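You operate a simulated robot arm through the tools that you are given. There is no shell and no other tool. Be economical: measure what you need, move in short steps, check, and stop when the job is done.

The job below is to be done with a simulated robot arm. You get a single attempt, and the scene is never put back.

## Task
Put the green dough cup and the red potato on the dark tray.

Only the result counts: the job must be done as asked and must still hold three seconds after the hand-in. Knocking over, shifting, dropping, spilling or breaking anything else fails it.

## Robot
A 6-joint arm with a two-finger parallel gripper, fixed in place. Base frame: the origin is at the foot of the arm, x ahead of it, y to its left, z up; the work surface is at about z = 750. Units: mm, rad, N and s.
With the tool pointing down near the work surface it reaches from about 180 to 640 mm from the base axis. Its first joint turns from -1.152 to 1.152 rad. Payload 2.7 kg.
Tool frame: the origin (TCP) lies between the finger pads and is the grasp point; the fingertips stand 23 mm ahead of it; z points along the fingers, y is the line along which they close. The gripper opens to 94 mm. The fingers are 38 mm wide and 10 mm thick; the gripper's body (54 by 96 mm) begins 39 mm behind the TCP.
Orientation is told as [roll, pitch, yaw] about the base's x, y, z axes, in that order, counted from this pose: with the fingers straight down and closing along the base's y, the tool's x points along the base's -x, its y along +y and its z along -z.

## Interface
- The arm moves only by the tool nudge_tool. Its argument "deltas" is a list of rows, each a list of 7 numbers: the gripper command, from -1 (fully open) to 1 (shut), values between in proportion, then the shift along the tool's x, y, z in units of 30 mm (1.0 is 30 mm), then the turn, a rotation vector about the tool's x, y, z in units of 6 degrees (1.0 is 6 degrees). In form: [[fingers, dx, dy, dz, wx, wy, wz], ...]. A call has 1 to 12 rows; each row shifts and turns the commanded pose from where the row before left it, along the tool's axes as they then stand. A call with a number of a shift or a turn outside -1 to 1 is refused whole. Each row takes 0.2 s and may step no farther than 50 mm and 0.15 rad from the row before; otherwise, or with a gripper value out of range, the whole call is refused. Where a pose cannot be reached the arm comes as near as it can. A force on the tool above 40 N (or 10 N above the force at the start of the call, whichever is more), or a blocked arm, ends the call early, and 0.2 s more pass. The fingers move at their own pace (about 45 mm/s each) and stop on an object; they squeeze with about 43 N. The grip force told is the motor's: it shows also when the fingers shut on nothing. Time passes only in rows, and 0.2 s behind the last, so rows that do not move let the fingers close. It gives the time, the measured TCP pose, the force on the tool (base axes), the opening and the grip force at its end, in the units of the frame above (readings bear some noise).
- Cameras (640 x 400 px; columns grow to the right, rows downward): "scene" is fixed at [75.6, -440.1, 1389]; the picture's right is [0.72, -0.69, 0.00], its down [-0.48, -0.50, -0.72] and it looks along [0.50, 0.52, -0.69] (base axes); focal length 371 px, centre (320, 200). "wrist" rides on the gripper at [86, 16, -75] in the tool frame; the picture's right is [-0.18, 0.98, 0.00], its down [-0.58, -0.11, -0.81] and it looks along [-0.79, -0.15, 0.59] (tool axes); focal length 243 px, centre (320, 200). There is no depth. A picture from a camera that has moved, and an enlarged one, comes with that camera's place and axes in the base frame and with its lens.
- grab_frame(camera): a new picture of that camera. No time passes.
- inspect(camera, box): a new picture of the part [left, top, right, bottom] of that camera's present view, enlarged. No time passes.
- hand_in(): hands the job in; it is judged then, once.

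Work in short steps. Places have to be worked out from the pictures, the camera data and where the tool is seen: move nearer, look again, correct. Check each grasp and each placing, and mend what went wrong. You have 90 turns and 36 pictures in all, those below and enlarged ones among them. Open the gripper and draw the arm clear of the work before you hand the job in, unless the task says otherwise; then end with one line.

The tools are called after ">>>" as a command line: name --pt "numbers of a row" for each row, then --argument value for the rest, lists and objects as JSON in quotes. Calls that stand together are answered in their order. nudge_tool: Moves the arm, as the interface text tells. Its arguments: {"type":"object","properties":{"deltas":{"type":"array","items":{"type":"array","items":{"type":"number"}}}},"required":["deltas"]} The other tools are called the same way: grab_frame (camera) takes a picture; inspect (camera, box) takes an enlarged picture of a part of a camera's view; hand_in () hands the job in.

At the start:

```text
clock: 0.0
ee_pos: [428.0, 165.8, 1010.4]
tool_rot: [0.002, -0.001, -0.001]
contact_force: [0.1, 0.0, -0.1]
opening: 94.2
grasp_force: 0.1
```

scene: 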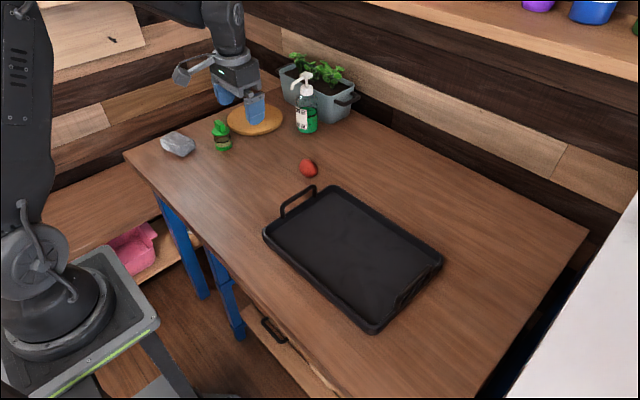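
wrist: 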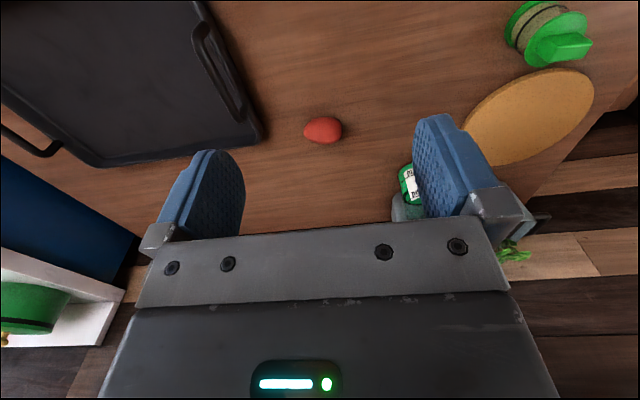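

The scene view puts the potato near (588,139), the green cup near (499,415) and the tray centre near (468,-134). I'll take closer looks at each.

>>> inspect --camera "scene" --box '[150, 60, 350, 185]'

>>> inspect --camera "wrist" --box '[280, 0, 640, 225]'

```text
3.20 times, centred on (250, 122) of scene
camera zoom: at [75.6, -440.1, 1389.0], right [0.72, -0.69, 0.0], down [-0.48, -0.5, -0.72], along [0.5, 0.52, -0.69], focal length 1187 px, centre (544, 448)
```

zoom: 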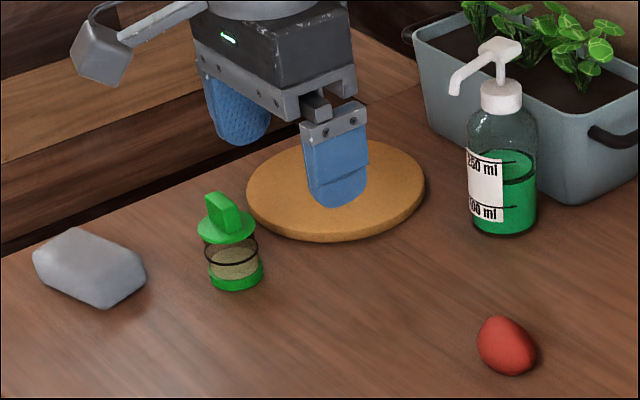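

```text
1.78 times, centred on (460, 112) of wrist
camera zoom: at [342.3, 180.7, 1083.8], right [0.18, 0.98, 0.0], down [0.58, -0.11, 0.81], along [0.79, -0.15, -0.59], focal length 431 px, centre (71, 356)
```

zoom: 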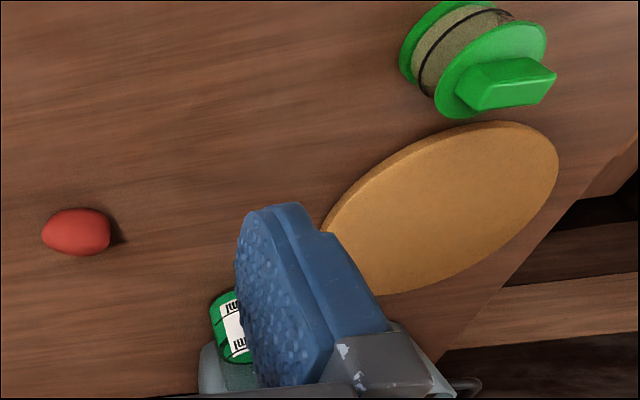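

Wrist and scene agree: potato at about (583,140), its long axis roughly along y; the cup is about 90 mm tall at about (487,394). I'll yaw the gripper 90° while descending a bit.

>>> nudge_tool --pt "-1 0 0 0.3 0 0 -1" --pt "-1 0 0 0.3 0 0 -1" --pt "-1 0 0 0.3 0 0 -1" --pt "-1 0 0 0.3 0 0 -1" --pt "-1 0 0 0.3 0 0 -1" --pt "-1 0 0 0.3 0 0 -1" --pt "-1 0 0 0.3 0 0 -1" --pt "-1 0 0 0.3 0 0 -1" --pt "-1 0 0 0.3 0 0 -1" --pt "-1 0 0 0.3 0 0 -1" --pt "-1 0 0 0 0 0 -1" --pt "-1 0 0 0 0 0 -1"

```text
clock: 2.6
ee_pos: [428.3, 164.9, 920.1]
tool_rot: [0.0, -0.003, 1.261]
contact_force: [0.3, 0.5, 0.5]
opening: 93.9
grasp_force: 0.0
```

Finish the yaw, then shift toward the potato and look.

>>> nudge_tool --pt "-1 0 0 0 0 0 -1" --pt "-1 0 0 0 0 0 -1" --pt "-1 0 0 0 0 0 -0.92" --pt "-1 0.2 -1 0 0 0 0" --pt "-1 0.2 -1 0 0 0 0" --pt "-1 0.2 -1 0.5 0 0 0" --pt "-1 0.2 -1 0.5 0 0 0" --pt "-1 0 -1 0.5 0 0 0"

>>> grab_frame --camera "wrist"

```text
clock: 4.4
ee_pos: [578.9, 139.3, 873.5]
tool_rot: [0.0, 0.0, 1.563]
contact_force: [0.1, 0.1, -1.4]
opening: 94.0
grasp_force: 0.1
```

```text
31 pictures are left
camera wrist: at [562.1, 52.6, 948.3], right [-0.98, 0.19, 0.0], down [0.11, 0.58, 0.81], along [0.15, 0.79, -0.59], focal length 243 px, centre (320, 200)
```

wrist: 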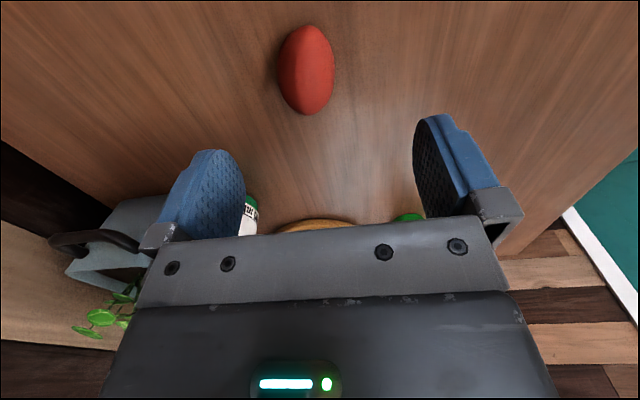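

The potato now measures at about (588,134), with its axis along y. I'll correct and descend.

>>> nudge_tool --pt "-1 0.17 -0.3 0.5 0 0 0" --pt "-1 0 0 0.8 0 0 0" --pt "-1 0 0 0.7 0 0 0"

>>> grab_frame --camera "wrist"

>>> inspect --camera "scene" --box '[230, 80, 390, 180]'

```text
clock: 5.2
ee_pos: [586.5, 135.8, 814.0]
tool_rot: [-0.001, -0.002, 1.563]
contact_force: [0.4, 0.4, -0.3]
opening: 93.9
grasp_force: 0.1
```

```text
30 pictures are left
camera wrist: at [571.0, 48.3, 888.5], right [-0.98, 0.19, 0.0], down [0.11, 0.58, 0.81], along [0.16, 0.79, -0.59], focal length 243 px, centre (320, 200)
```

wrist: 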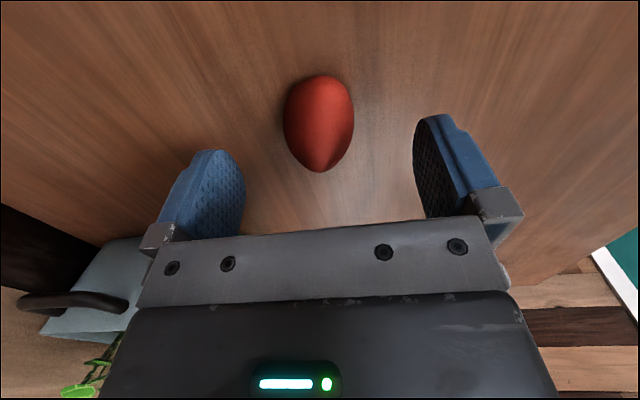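

```text
4.00 times, centred on (310, 130) of scene
camera zoom: at [75.7, -440.1, 1389.0], right [0.72, -0.69, 0.0], down [-0.48, -0.5, -0.72], along [0.5, 0.52, -0.69], focal length 1484 px, centre (360, 480)
```

zoom: 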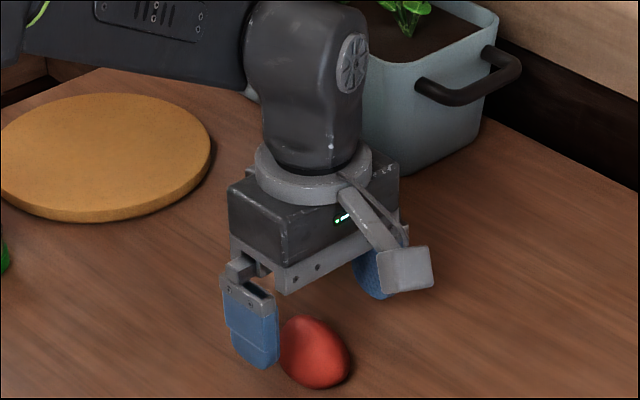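

The potato is at about (588,133), centred between the fingers. Descend to z≈776 and close.

>>> nudge_tool --pt "-1 0.1 -0.05 0.65 0 0 0" --pt "-1 0 0 0.62 0 0 0" --pt "-1 0 0 0 0 0 0" --pt "1 0 0 0 0 0 0" --pt "1 0 0 0 0 0 0" --pt "1 0 0 0 0 0 0" --pt "1 0 0 0 0 0 0"

```text
clock: 6.8
ee_pos: [589.7, 132.8, 776.2]
tool_rot: [-0.001, -0.001, 1.564]
contact_force: [-0.5, -0.8, -0.5]
opening: 43.8
grasp_force: 42.6
```

Gripped at 43.8 mm. Lift and check.

>>> nudge_tool --pt "1 0 0 -0.3 0 0 0" --pt "1 0 0 -0.7 0 0 0" --pt "1 0 0 -1 0 0 0" --pt "1 0 0 -1 0 0 0" --pt "1 0 0 -1 0 0 0"

>>> grab_frame --camera "wrist"

```text
clock: 8.0
ee_pos: [589.7, 131.4, 896.5]
tool_rot: [-0.003, -0.002, 1.563]
contact_force: [0.2, -0.1, -1.0]
opening: 44.0
grasp_force: 42.5
```

```text
28 pictures are left
camera wrist: at [572.4, 44.5, 971.0], right [-0.98, 0.19, 0.0], down [0.11, 0.58, 0.81], along [0.15, 0.79, -0.59], focal length 243 px, centre (320, 200)
```

wrist: 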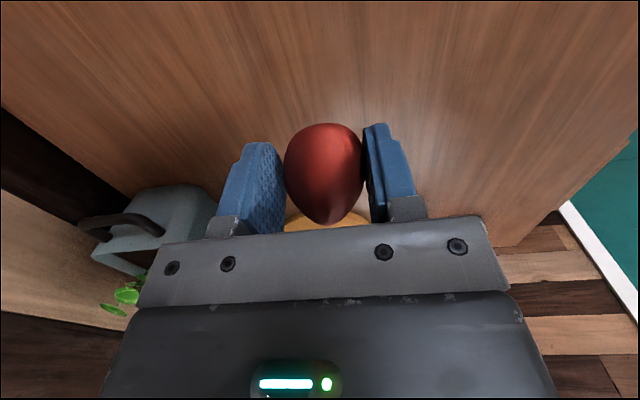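

Potato held. Carry it over the far end of the tray at (470,-190).

>>> nudge_tool --pt "1 0.97 0.364 0 0 0 0" --pt "1 0.97 0.364 0 0 0 0" --pt "1 0.97 0.364 0 0 0 0" --pt "1 0.97 0.364 0 0 0 0" --pt "1 0.97 0.364 0 0 0 0" --pt "1 0.97 0.364 0 0 0 0" --pt "1 0.97 0.364 0 0 0 0" --pt "1 0.97 0.364 0 0 0 0" --pt "1 0.97 0.364 0 0 0 0" --pt "1 0.97 0.364 0 0 0 0" --pt "1 0.97 0.364 0 0 0 0" --pt "1 0 0 0 0 0 0"

>>> grab_frame --camera "scene"

```text
clock: 10.6
ee_pos: [466.3, -188.3, 897.0]
tool_rot: [-0.002, -0.001, 1.563]
contact_force: [-0.2, 0.3, -1.0]
opening: 43.8
grasp_force: 43.2
```

```text
27 pictures are left
```

scene: 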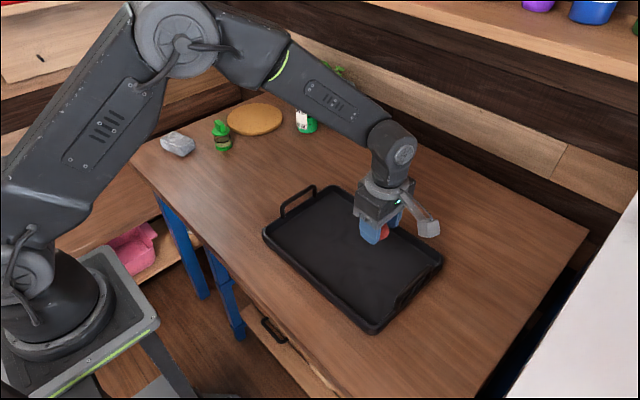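

Over the tray. Descend to about z=797, then go slowly.

>>> nudge_tool --pt "1 0 0 0.9 0 0 0" --pt "1 0 0 0.9 0 0 0" --pt "1 0 0 0.9 0 0 0" --pt "1 0 0 0.55 0 0 0" --pt "1 0 0 0 0 0 0"

>>> nudge_tool --pt "1 0 0 0.15 0 0 0" --pt "1 0 0 0.15 0 0 0" --pt "1 0 0 0 0 0 0"

>>> inspect --camera "scene" --box '[300, 170, 460, 270]'

```text
clock: 11.8
ee_pos: [466.1, -187.0, 797.8]
tool_rot: [-0.001, -0.003, 1.564]
contact_force: [-0.4, 0.0, -0.9]
opening: 43.5
grasp_force: 43.3
```

```text
clock: 12.6
ee_pos: [467.1, -187.8, 788.7]
tool_rot: [-0.003, -0.001, 1.564]
contact_force: [0.2, 0.5, -1.1]
opening: 43.4
grasp_force: 42.9
```

```text
4.00 times, centred on (380, 220) of scene
camera zoom: at [75.7, -440.1, 1389.0], right [0.72, -0.69, 0.0], down [-0.48, -0.5, -0.72], along [0.5, 0.52, -0.69], focal length 1484 px, centre (80, 120)
```

zoom: 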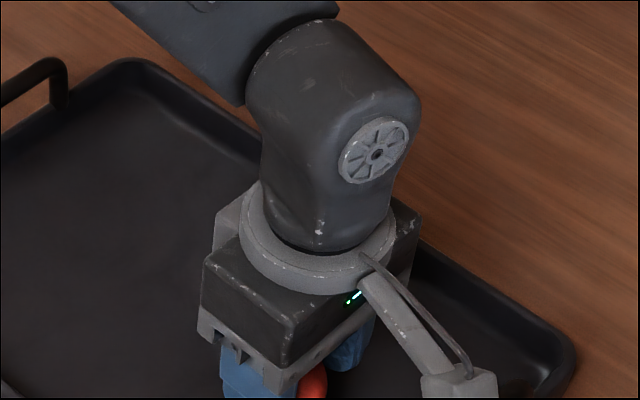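

No contact yet at 788.7. Continue down in 2 mm steps.

>>> nudge_tool --pt "1 0 0 0.07 0 0 0" --pt "1 0 0 0.07 0 0 0" --pt "1 0 0 0 0 0 0"

>>> nudge_tool --pt "1 0 0 0.07 0 0 0" --pt "1 0 0 0 0 0 0"

```text
clock: 13.4
ee_pos: [466.6, -187.6, 784.7]
tool_rot: [-0.001, -0.002, 1.564]
contact_force: [-0.6, 0.0, -1.4]
opening: 43.5
grasp_force: 43.1
```

```text
clock: 14.0
ee_pos: [467.4, -187.1, 782.6]
tool_rot: [-0.003, -0.001, 1.563]
contact_force: [0.0, 0.4, -0.4]
opening: 43.7
grasp_force: 43.0
```

>>> nudge_tool --pt "1 0 0 0.06 0 0 0" --pt "1 0 0 0 0 0 0"

>>> nudge_tool --pt "1 0 0 0.05 0 0 0" --pt "1 0 0 0 0 0 0"

```text
clock: 14.6
ee_pos: [466.0, -186.6, 782.6]
tool_rot: [-0.003, 0.0, 1.562]
contact_force: [-4.5, 1.2, 13.6]
opening: 43.3
grasp_force: 42.8
```

```text
clock: 15.2
ee_pos: [467.5, -186.5, 781.9]
tool_rot: [-0.006, 0.001, 1.564]
contact_force: [-7.8, 0.1, 29.8]
opening: 43.4
grasp_force: 43.3
```

The potato rests on the tray floor (force up). Back off a little, release gently, and lift clear.

>>> nudge_tool --pt "1 0 0 -0.07 0 0 0" --pt "0.0 0 0 0 0 0 0" --pt "-0.3 0 0 0 0 0 0" --pt "-0.6 0 0 0 0 0 0" --pt "-0.6 0 0 0 0 0 0"

>>> nudge_tool --pt "-0.7 0 0 -0.5 0 0 0" --pt "-0.7 0 0 -1 0 0 0" --pt "-0.7 0 0 -1 0 0 0" --pt "-0.7 0 0 -1 0 0 0" --pt "-1 0 0 -1 0 0 0"

>>> grab_frame --camera "wrist"

```text
clock: 16.4
ee_pos: [467.5, -187.8, 782.5]
tool_rot: [-0.002, -0.001, 1.563]
contact_force: [0.7, 0.1, 0.7]
opening: 75.2
grasp_force: 0.2
```

```text
clock: 17.6
ee_pos: [467.1, -186.5, 917.6]
tool_rot: [0.0, -0.001, 1.563]
contact_force: [0.5, -0.6, -0.6]
opening: 94.1
grasp_force: 0.1
```

```text
25 pictures are left
camera wrist: at [450.1, -274.1, 992.7], right [-0.98, 0.19, 0.0], down [0.11, 0.58, 0.81], along [0.15, 0.79, -0.59], focal length 243 px, centre (320, 200)
```

wrist: 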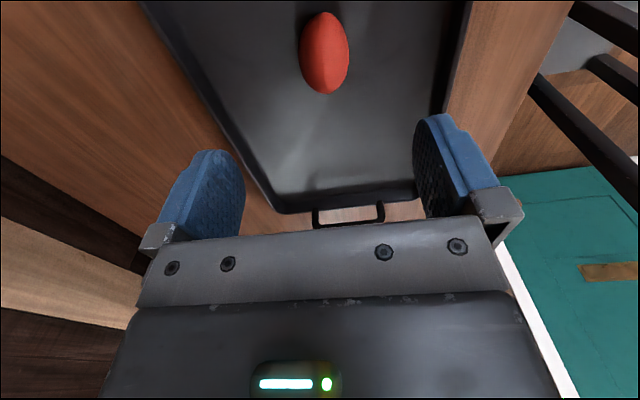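

Potato is stable on the tray. Head back toward the cup.

>>> nudge_tool --pt "-1 -1 0 0 0 0 0" --pt "-1 -1 0 0 0 0 0" --pt "-1 -1 0 0 0 0 0" --pt "-1 -1 0 0 0 0 0" --pt "-1 -1 0 0 0 0 0" --pt "-1 -1 0 0 0 0 0" --pt "-1 -1 0 0 0 0 0" --pt "-1 -1 0 0 0 0 0" --pt "-1 -1 0 0 0 0 0" --pt "-1 -1 0 0 0 0 0" --pt "-1 -1 0 0 0 0 0" --pt "-1 -1 0 0 0 0 0"

>>> nudge_tool --pt "-1 -1 -0.13 0 0 0 0" --pt "-1 -1 -0.13 0 0 0 0" --pt "-1 -1 -0.13 0 0 0 0" --pt "-1 -1 -0.13 0 0 0 0" --pt "-1 -1 -0.13 0 0 0 0"

>>> grab_frame --camera "wrist"

```text
clock: 20.2
ee_pos: [469.1, 173.4, 917.4]
tool_rot: [-0.003, 0.0, 1.563]
contact_force: [0.0, 0.4, -1.0]
opening: 93.9
grasp_force: 0.1
```

```text
clock: 21.4
ee_pos: [489.8, 324.0, 917.6]
tool_rot: [-0.001, -0.001, 1.563]
contact_force: [-0.1, 0.3, 0.1]
opening: 93.9
grasp_force: 0.0
```

```text
24 pictures are left
camera wrist: at [473.1, 236.6, 991.7], right [-0.98, 0.19, 0.0], down [0.11, 0.58, 0.81], along [0.16, 0.79, -0.59], focal length 243 px, centre (320, 200)
```

wrist: 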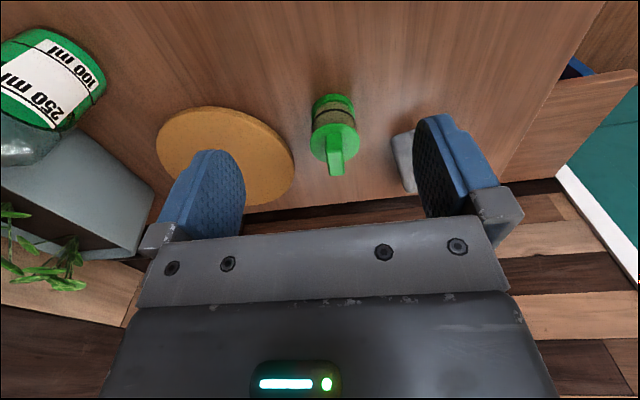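

The handle bar runs along y, so the present yaw fits for gripping it. Move over it at about (491,390) and look closely.

>>> nudge_tool --pt "-1 -0.6 0 0 0 0 0" --pt "-1 -0.6 0 0.4 0 0 0" --pt "-1 -0.6 0 0.4 0 0 0" --pt "-1 -0.4 0 0.3 0 0 0"

>>> grab_frame --camera "wrist"

>>> inspect --camera "scene" --box '[170, 70, 298, 150]'

```text
clock: 22.4
ee_pos: [491.3, 389.0, 885.0]
tool_rot: [-0.001, -0.003, 1.563]
contact_force: [0.8, -0.9, -0.3]
opening: 94.2
grasp_force: 0.1
```

```text
23 pictures are left
camera wrist: at [473.8, 301.9, 959.0], right [-0.98, 0.19, 0.0], down [0.11, 0.58, 0.81], along [0.16, 0.79, -0.59], focal length 243 px, centre (320, 200)
```

wrist: 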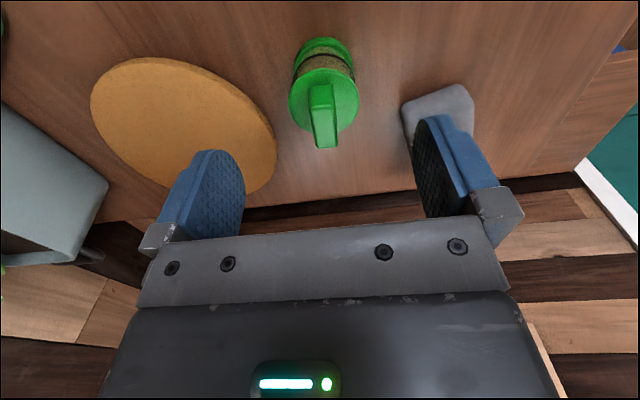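

```text
5.00 times, centred on (234, 110) of scene
camera zoom: at [75.6, -440.1, 1389.0], right [0.72, -0.69, 0.0], down [-0.48, -0.5, -0.72], along [0.5, 0.52, -0.69], focal length 1855 px, centre (750, 650)
```

zoom: 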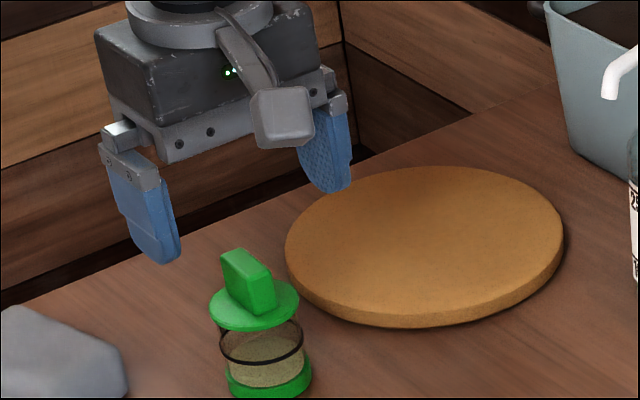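

Handle bar runs y≈367–406 at x≈489, z from about 812 to 838. Descend so that the tips stop just above the lid, TCP ≈ 839, in two steps.

>>> nudge_tool --pt "-0.4 0.03 0.04 0.6 0 0 0" --pt "-0.4 0 0 0.5 0 0 0" --pt "-0.4 0 0 0 0 0 0"

>>> inspect --camera "scene" --box '[170, 90, 298, 170]'

>>> grab_frame --camera "wrist"

```text
clock: 23.2
ee_pos: [490.3, 388.1, 852.9]
tool_rot: [-0.002, -0.003, 1.563]
contact_force: [0.0, 0.0, 0.7]
opening: 65.5
grasp_force: 0.0
```

```text
5.00 times, centred on (234, 130) of scene
camera zoom: at [75.7, -440.1, 1389.0], right [0.72, -0.69, 0.0], down [-0.48, -0.5, -0.72], along [0.5, 0.52, -0.69], focal length 1855 px, centre (750, 550)
```

zoom: 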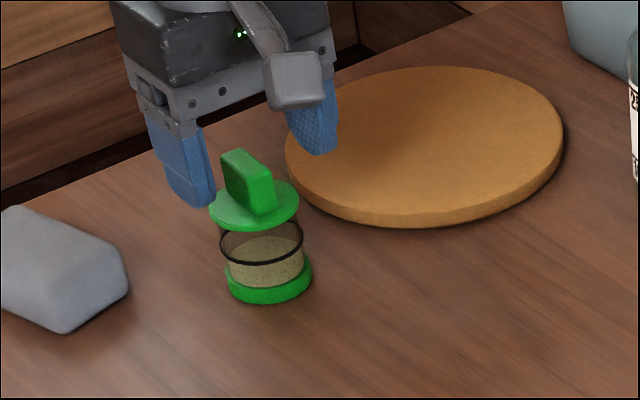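

```text
20 pictures are left
camera wrist: at [472.8, 301.1, 926.3], right [-0.98, 0.19, 0.0], down [0.11, 0.58, 0.81], along [0.16, 0.79, -0.59], focal length 243 px, centre (320, 200)
```

wrist: 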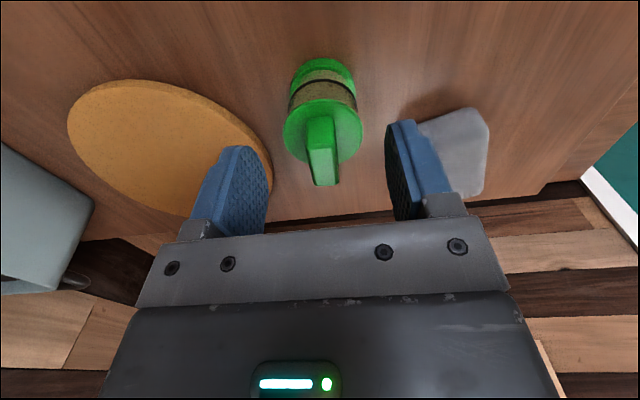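

Alignment is good; bar at about x 488.5. Shift slightly, descend to about 840 and close.

>>> nudge_tool --pt "-0.4 0.06 0.05 0.25 0 0 0" --pt "-0.4 0 0 0.18 0 0 0" --pt "-0.4 0 0 0 0 0 0"

>>> nudge_tool --pt "1 0 0 0 0 0 0" --pt "1 0 0 0 0 0 0" --pt "1 0 0 0 0 0 0" --pt "1 0 0 0 0 0 0"

>>> inspect --camera "scene" --box '[170, 90, 298, 170]'

```text
clock: 24.0
ee_pos: [487.9, 387.2, 838.5]
tool_rot: [0.0, -0.003, 1.564]
contact_force: [-0.5, -0.3, -0.6]
opening: 65.7
grasp_force: 0.1
```

```text
clock: 25.0
ee_pos: [488.6, 386.7, 839.4]
tool_rot: [-0.003, -0.002, 1.563]
contact_force: [1.6, -0.3, 0.3]
opening: 15.6
grasp_force: 43.2
```

```text
5.00 times, centred on (234, 130) of scene
camera zoom: at [75.7, -440.1, 1389.0], right [0.72, -0.69, 0.0], down [-0.48, -0.5, -0.72], along [0.5, 0.52, -0.69], focal length 1855 px, centre (750, 550)
```

zoom: 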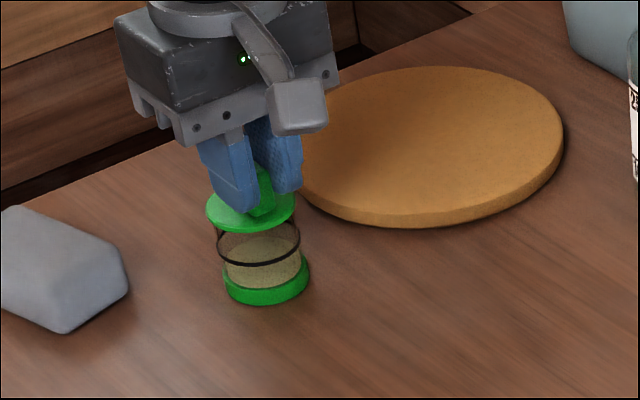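

Handle gripped (15.6 mm). Lift slightly and check whether the whole cup comes along rather than only the lid.

>>> nudge_tool --pt "1 0 0 -0.2 0 0 0" --pt "1 0 0 -0.5 0 0 0" --pt "1 0 0 -0.5 0 0 0" --pt "1 0 0 0 0 0 0"

>>> inspect --camera "scene" --box '[170, 90, 298, 170]'

```text
clock: 26.0
ee_pos: [487.9, 385.7, 875.9]
tool_rot: [0.0, 0.0, 1.566]
contact_force: [0.2, 1.3, -1.7]
opening: 15.3
grasp_force: 43.2
```

```text
5.00 times, centred on (234, 130) of scene
camera zoom: at [75.7, -440.1, 1389.0], right [0.72, -0.69, 0.0], down [-0.48, -0.5, -0.72], along [0.5, 0.52, -0.69], focal length 1855 px, centre (750, 550)
```

zoom: 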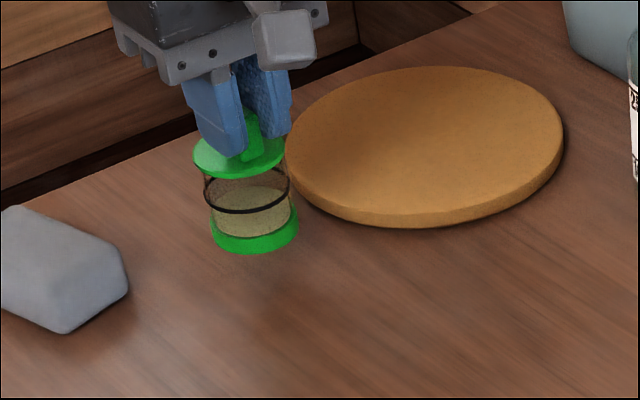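

The whole cup is lifted. Raise further and carry to the tray at about (470,-60).

>>> nudge_tool --pt "1 0 0 -0.6 0 0 0" --pt "1 0 0 -0.6 0 0 0" --pt "1 0.3 0.0 -0.4 0 0 0" --pt "1 0.6 0.03 0 0 0 0" --pt "1 0.8 0.03 0 0 0 0" --pt "1 0.8 0.03 0 0 0 0" --pt "1 0.8 0.03 0 0 0 0" --pt "1 0.8 0.03 0 0 0 0" --pt "1 0.8 0.03 0 0 0 0" --pt "1 0.8 0.03 0 0 0 0" --pt "1 0.8 0.03 0 0 0 0" --pt "1 0.8 0.03 0 0 0 0"

>>> nudge_tool --pt "1 0.8 0.03 0 0 0 0" --pt "1 0.8 0.03 0 0 0 0" --pt "1 0.8 0.03 0 0 0 0" --pt "1 0.8 0.03 0 0 0 0" --pt "1 0.8 0.03 0 0 0 0" --pt "1 0.8 0.03 0 0 0 0" --pt "1 0.8 0.03 0 0 0 0" --pt "1 0.8 0.03 0 0 0 0" --pt "1 0.8 0.03 0 0 0 0" --pt "1 0.4 0 0 0 0 0" --pt "1 0 0 0 0 0 0"

>>> grab_frame --camera "scene"

```text
clock: 28.6
ee_pos: [477.5, 167.1, 923.4]
tool_rot: [-0.002, -0.003, 1.564]
contact_force: [-1.3, 0.0, -1.6]
opening: 15.4
grasp_force: 43.0
```

```text
clock: 31.0
ee_pos: [468.5, -61.6, 920.8]
tool_rot: [-0.002, -0.002, 1.562]
contact_force: [0.6, 1.3, -1.6]
opening: 15.6
grasp_force: 43.0
```

```text
17 pictures are left
```

scene: 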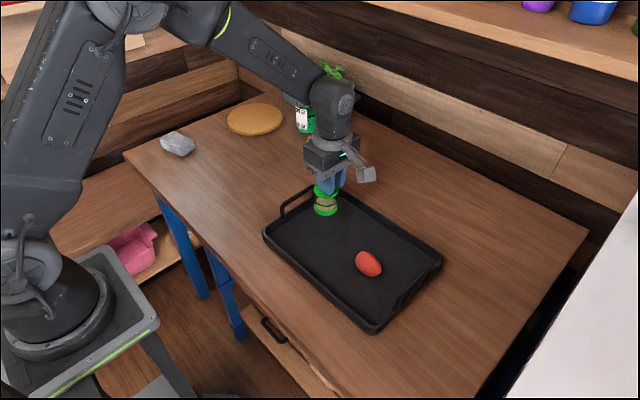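

Cup is over the tray; contact expected near TCP z≈845. Descend to about 852, then step.

>>> nudge_tool --pt "1 0 0 0.7 0 0 0" --pt "1 0 0 0.7 0 0 0" --pt "1 0 0 0.6 0 0 0" --pt "1 0 0 0.25 0 0 0" --pt "1 0 0 0 0 0 0"

>>> nudge_tool --pt "1 0 0 0.07 0 0 0" --pt "1 0 0 0.07 0 0 0" --pt "1 0 0 0 0 0 0"

>>> nudge_tool --pt "1 0 0 0.05 0 0 0" --pt "1 0 0 0 0 0 0"

```text
clock: 32.2
ee_pos: [469.0, -60.1, 855.8]
tool_rot: [-0.002, -0.001, 1.565]
contact_force: [0.1, 0.5, -2.1]
opening: 15.2
grasp_force: 43.0
```

```text
clock: 33.0
ee_pos: [468.0, -61.6, 850.4]
tool_rot: [-0.001, -0.001, 1.563]
contact_force: [-0.4, 0.2, -1.6]
opening: 15.1
grasp_force: 43.3
```

```text
clock: 33.6
ee_pos: [468.8, -61.1, 850.6]
tool_rot: [-0.001, -0.002, 1.563]
contact_force: [0.0, 1.0, -1.8]
opening: 15.4
grasp_force: 42.9
```

>>> nudge_tool --pt "1 0 0 0.07 0 0 0" --pt "1 0 0 0 0 0 0"

>>> nudge_tool --pt "1 0 0 0.05 0 0 0" --pt "1 0 0 0 0 0 0"

```text
clock: 34.2
ee_pos: [468.8, -61.6, 847.0]
tool_rot: [-0.003, 0.0, 1.563]
contact_force: [-0.1, 0.8, -1.9]
opening: 15.3
grasp_force: 43.0
```

```text
clock: 34.8
ee_pos: [468.1, -61.5, 846.0]
tool_rot: [-0.001, -0.002, 1.564]
contact_force: [-0.2, -0.3, -0.4]
opening: 15.1
grasp_force: 43.1
```

Force is starting to change (−1.9 → −0.4), so contact is close. One more small step.

>>> nudge_tool --pt "1 0 0 0.04 0 0 0" --pt "1 0 0 0 0 0 0"

```text
clock: 35.4
ee_pos: [468.0, -61.0, 844.6]
tool_rot: [-0.004, 0.0, 1.565]
contact_force: [-4.6, 1.5, 15.3]
opening: 15.3
grasp_force: 42.9
```

The cup is standing on the tray floor. Ease off and release, then lift straight up.

>>> nudge_tool --pt "1 0 0 -0.03 0 0 0" --pt "0.5 0 0 0 0 0 0" --pt "0 0 0 0 0 0 0" --pt "-0.4 0 0 0 0 0 0" --pt "-0.4 0 0 0 0 0 0"

>>> nudge_tool --pt "-0.4 0 0 -0.4 0 0 0" --pt "-0.4 0 0 -0.8 0 0 0" --pt "-0.4 0 0 -1 0 0 0" --pt "-1 0 0 -1 0 0 0" --pt "-1 0 0 -1 0 0 0" --pt "-1 -1 0 0 0 0 0" --pt "-1 -1 0 0 0 0 0" --pt "-1 -1 0 0 0 0 0" --pt "-1 -1 0 0 0 0 0" --pt "-1 -1 0 0 0 0 0"

>>> grab_frame --camera "scene"

```text
clock: 36.6
ee_pos: [468.1, -60.0, 845.0]
tool_rot: [-0.003, -0.002, 1.565]
contact_force: [0.6, 0.0, 0.7]
opening: 66.0
grasp_force: 0.1
```

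```text
clock: 38.8
ee_pos: [468.7, 88.6, 972.8]
tool_rot: [-0.002, 0.0, 1.564]
contact_force: [0.9, 0.0, -0.6]
opening: 94.0
grasp_force: 0.0
```

```text
16 pictures are left
```

scene: 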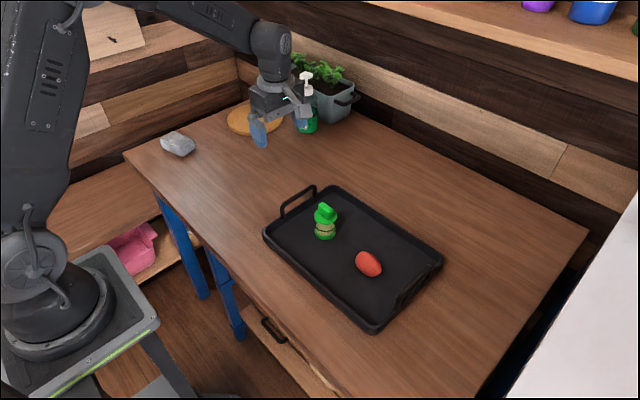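

The cup stands upright and the potato lies still on the tray; nothing else has moved, and the arm is clear. I'll hand in.

>>> hand_in

```text
The job is handed in.
```

The green dough cup and the red potato are both on the dark tray, the gripper is open and clear, and the job is handed in.
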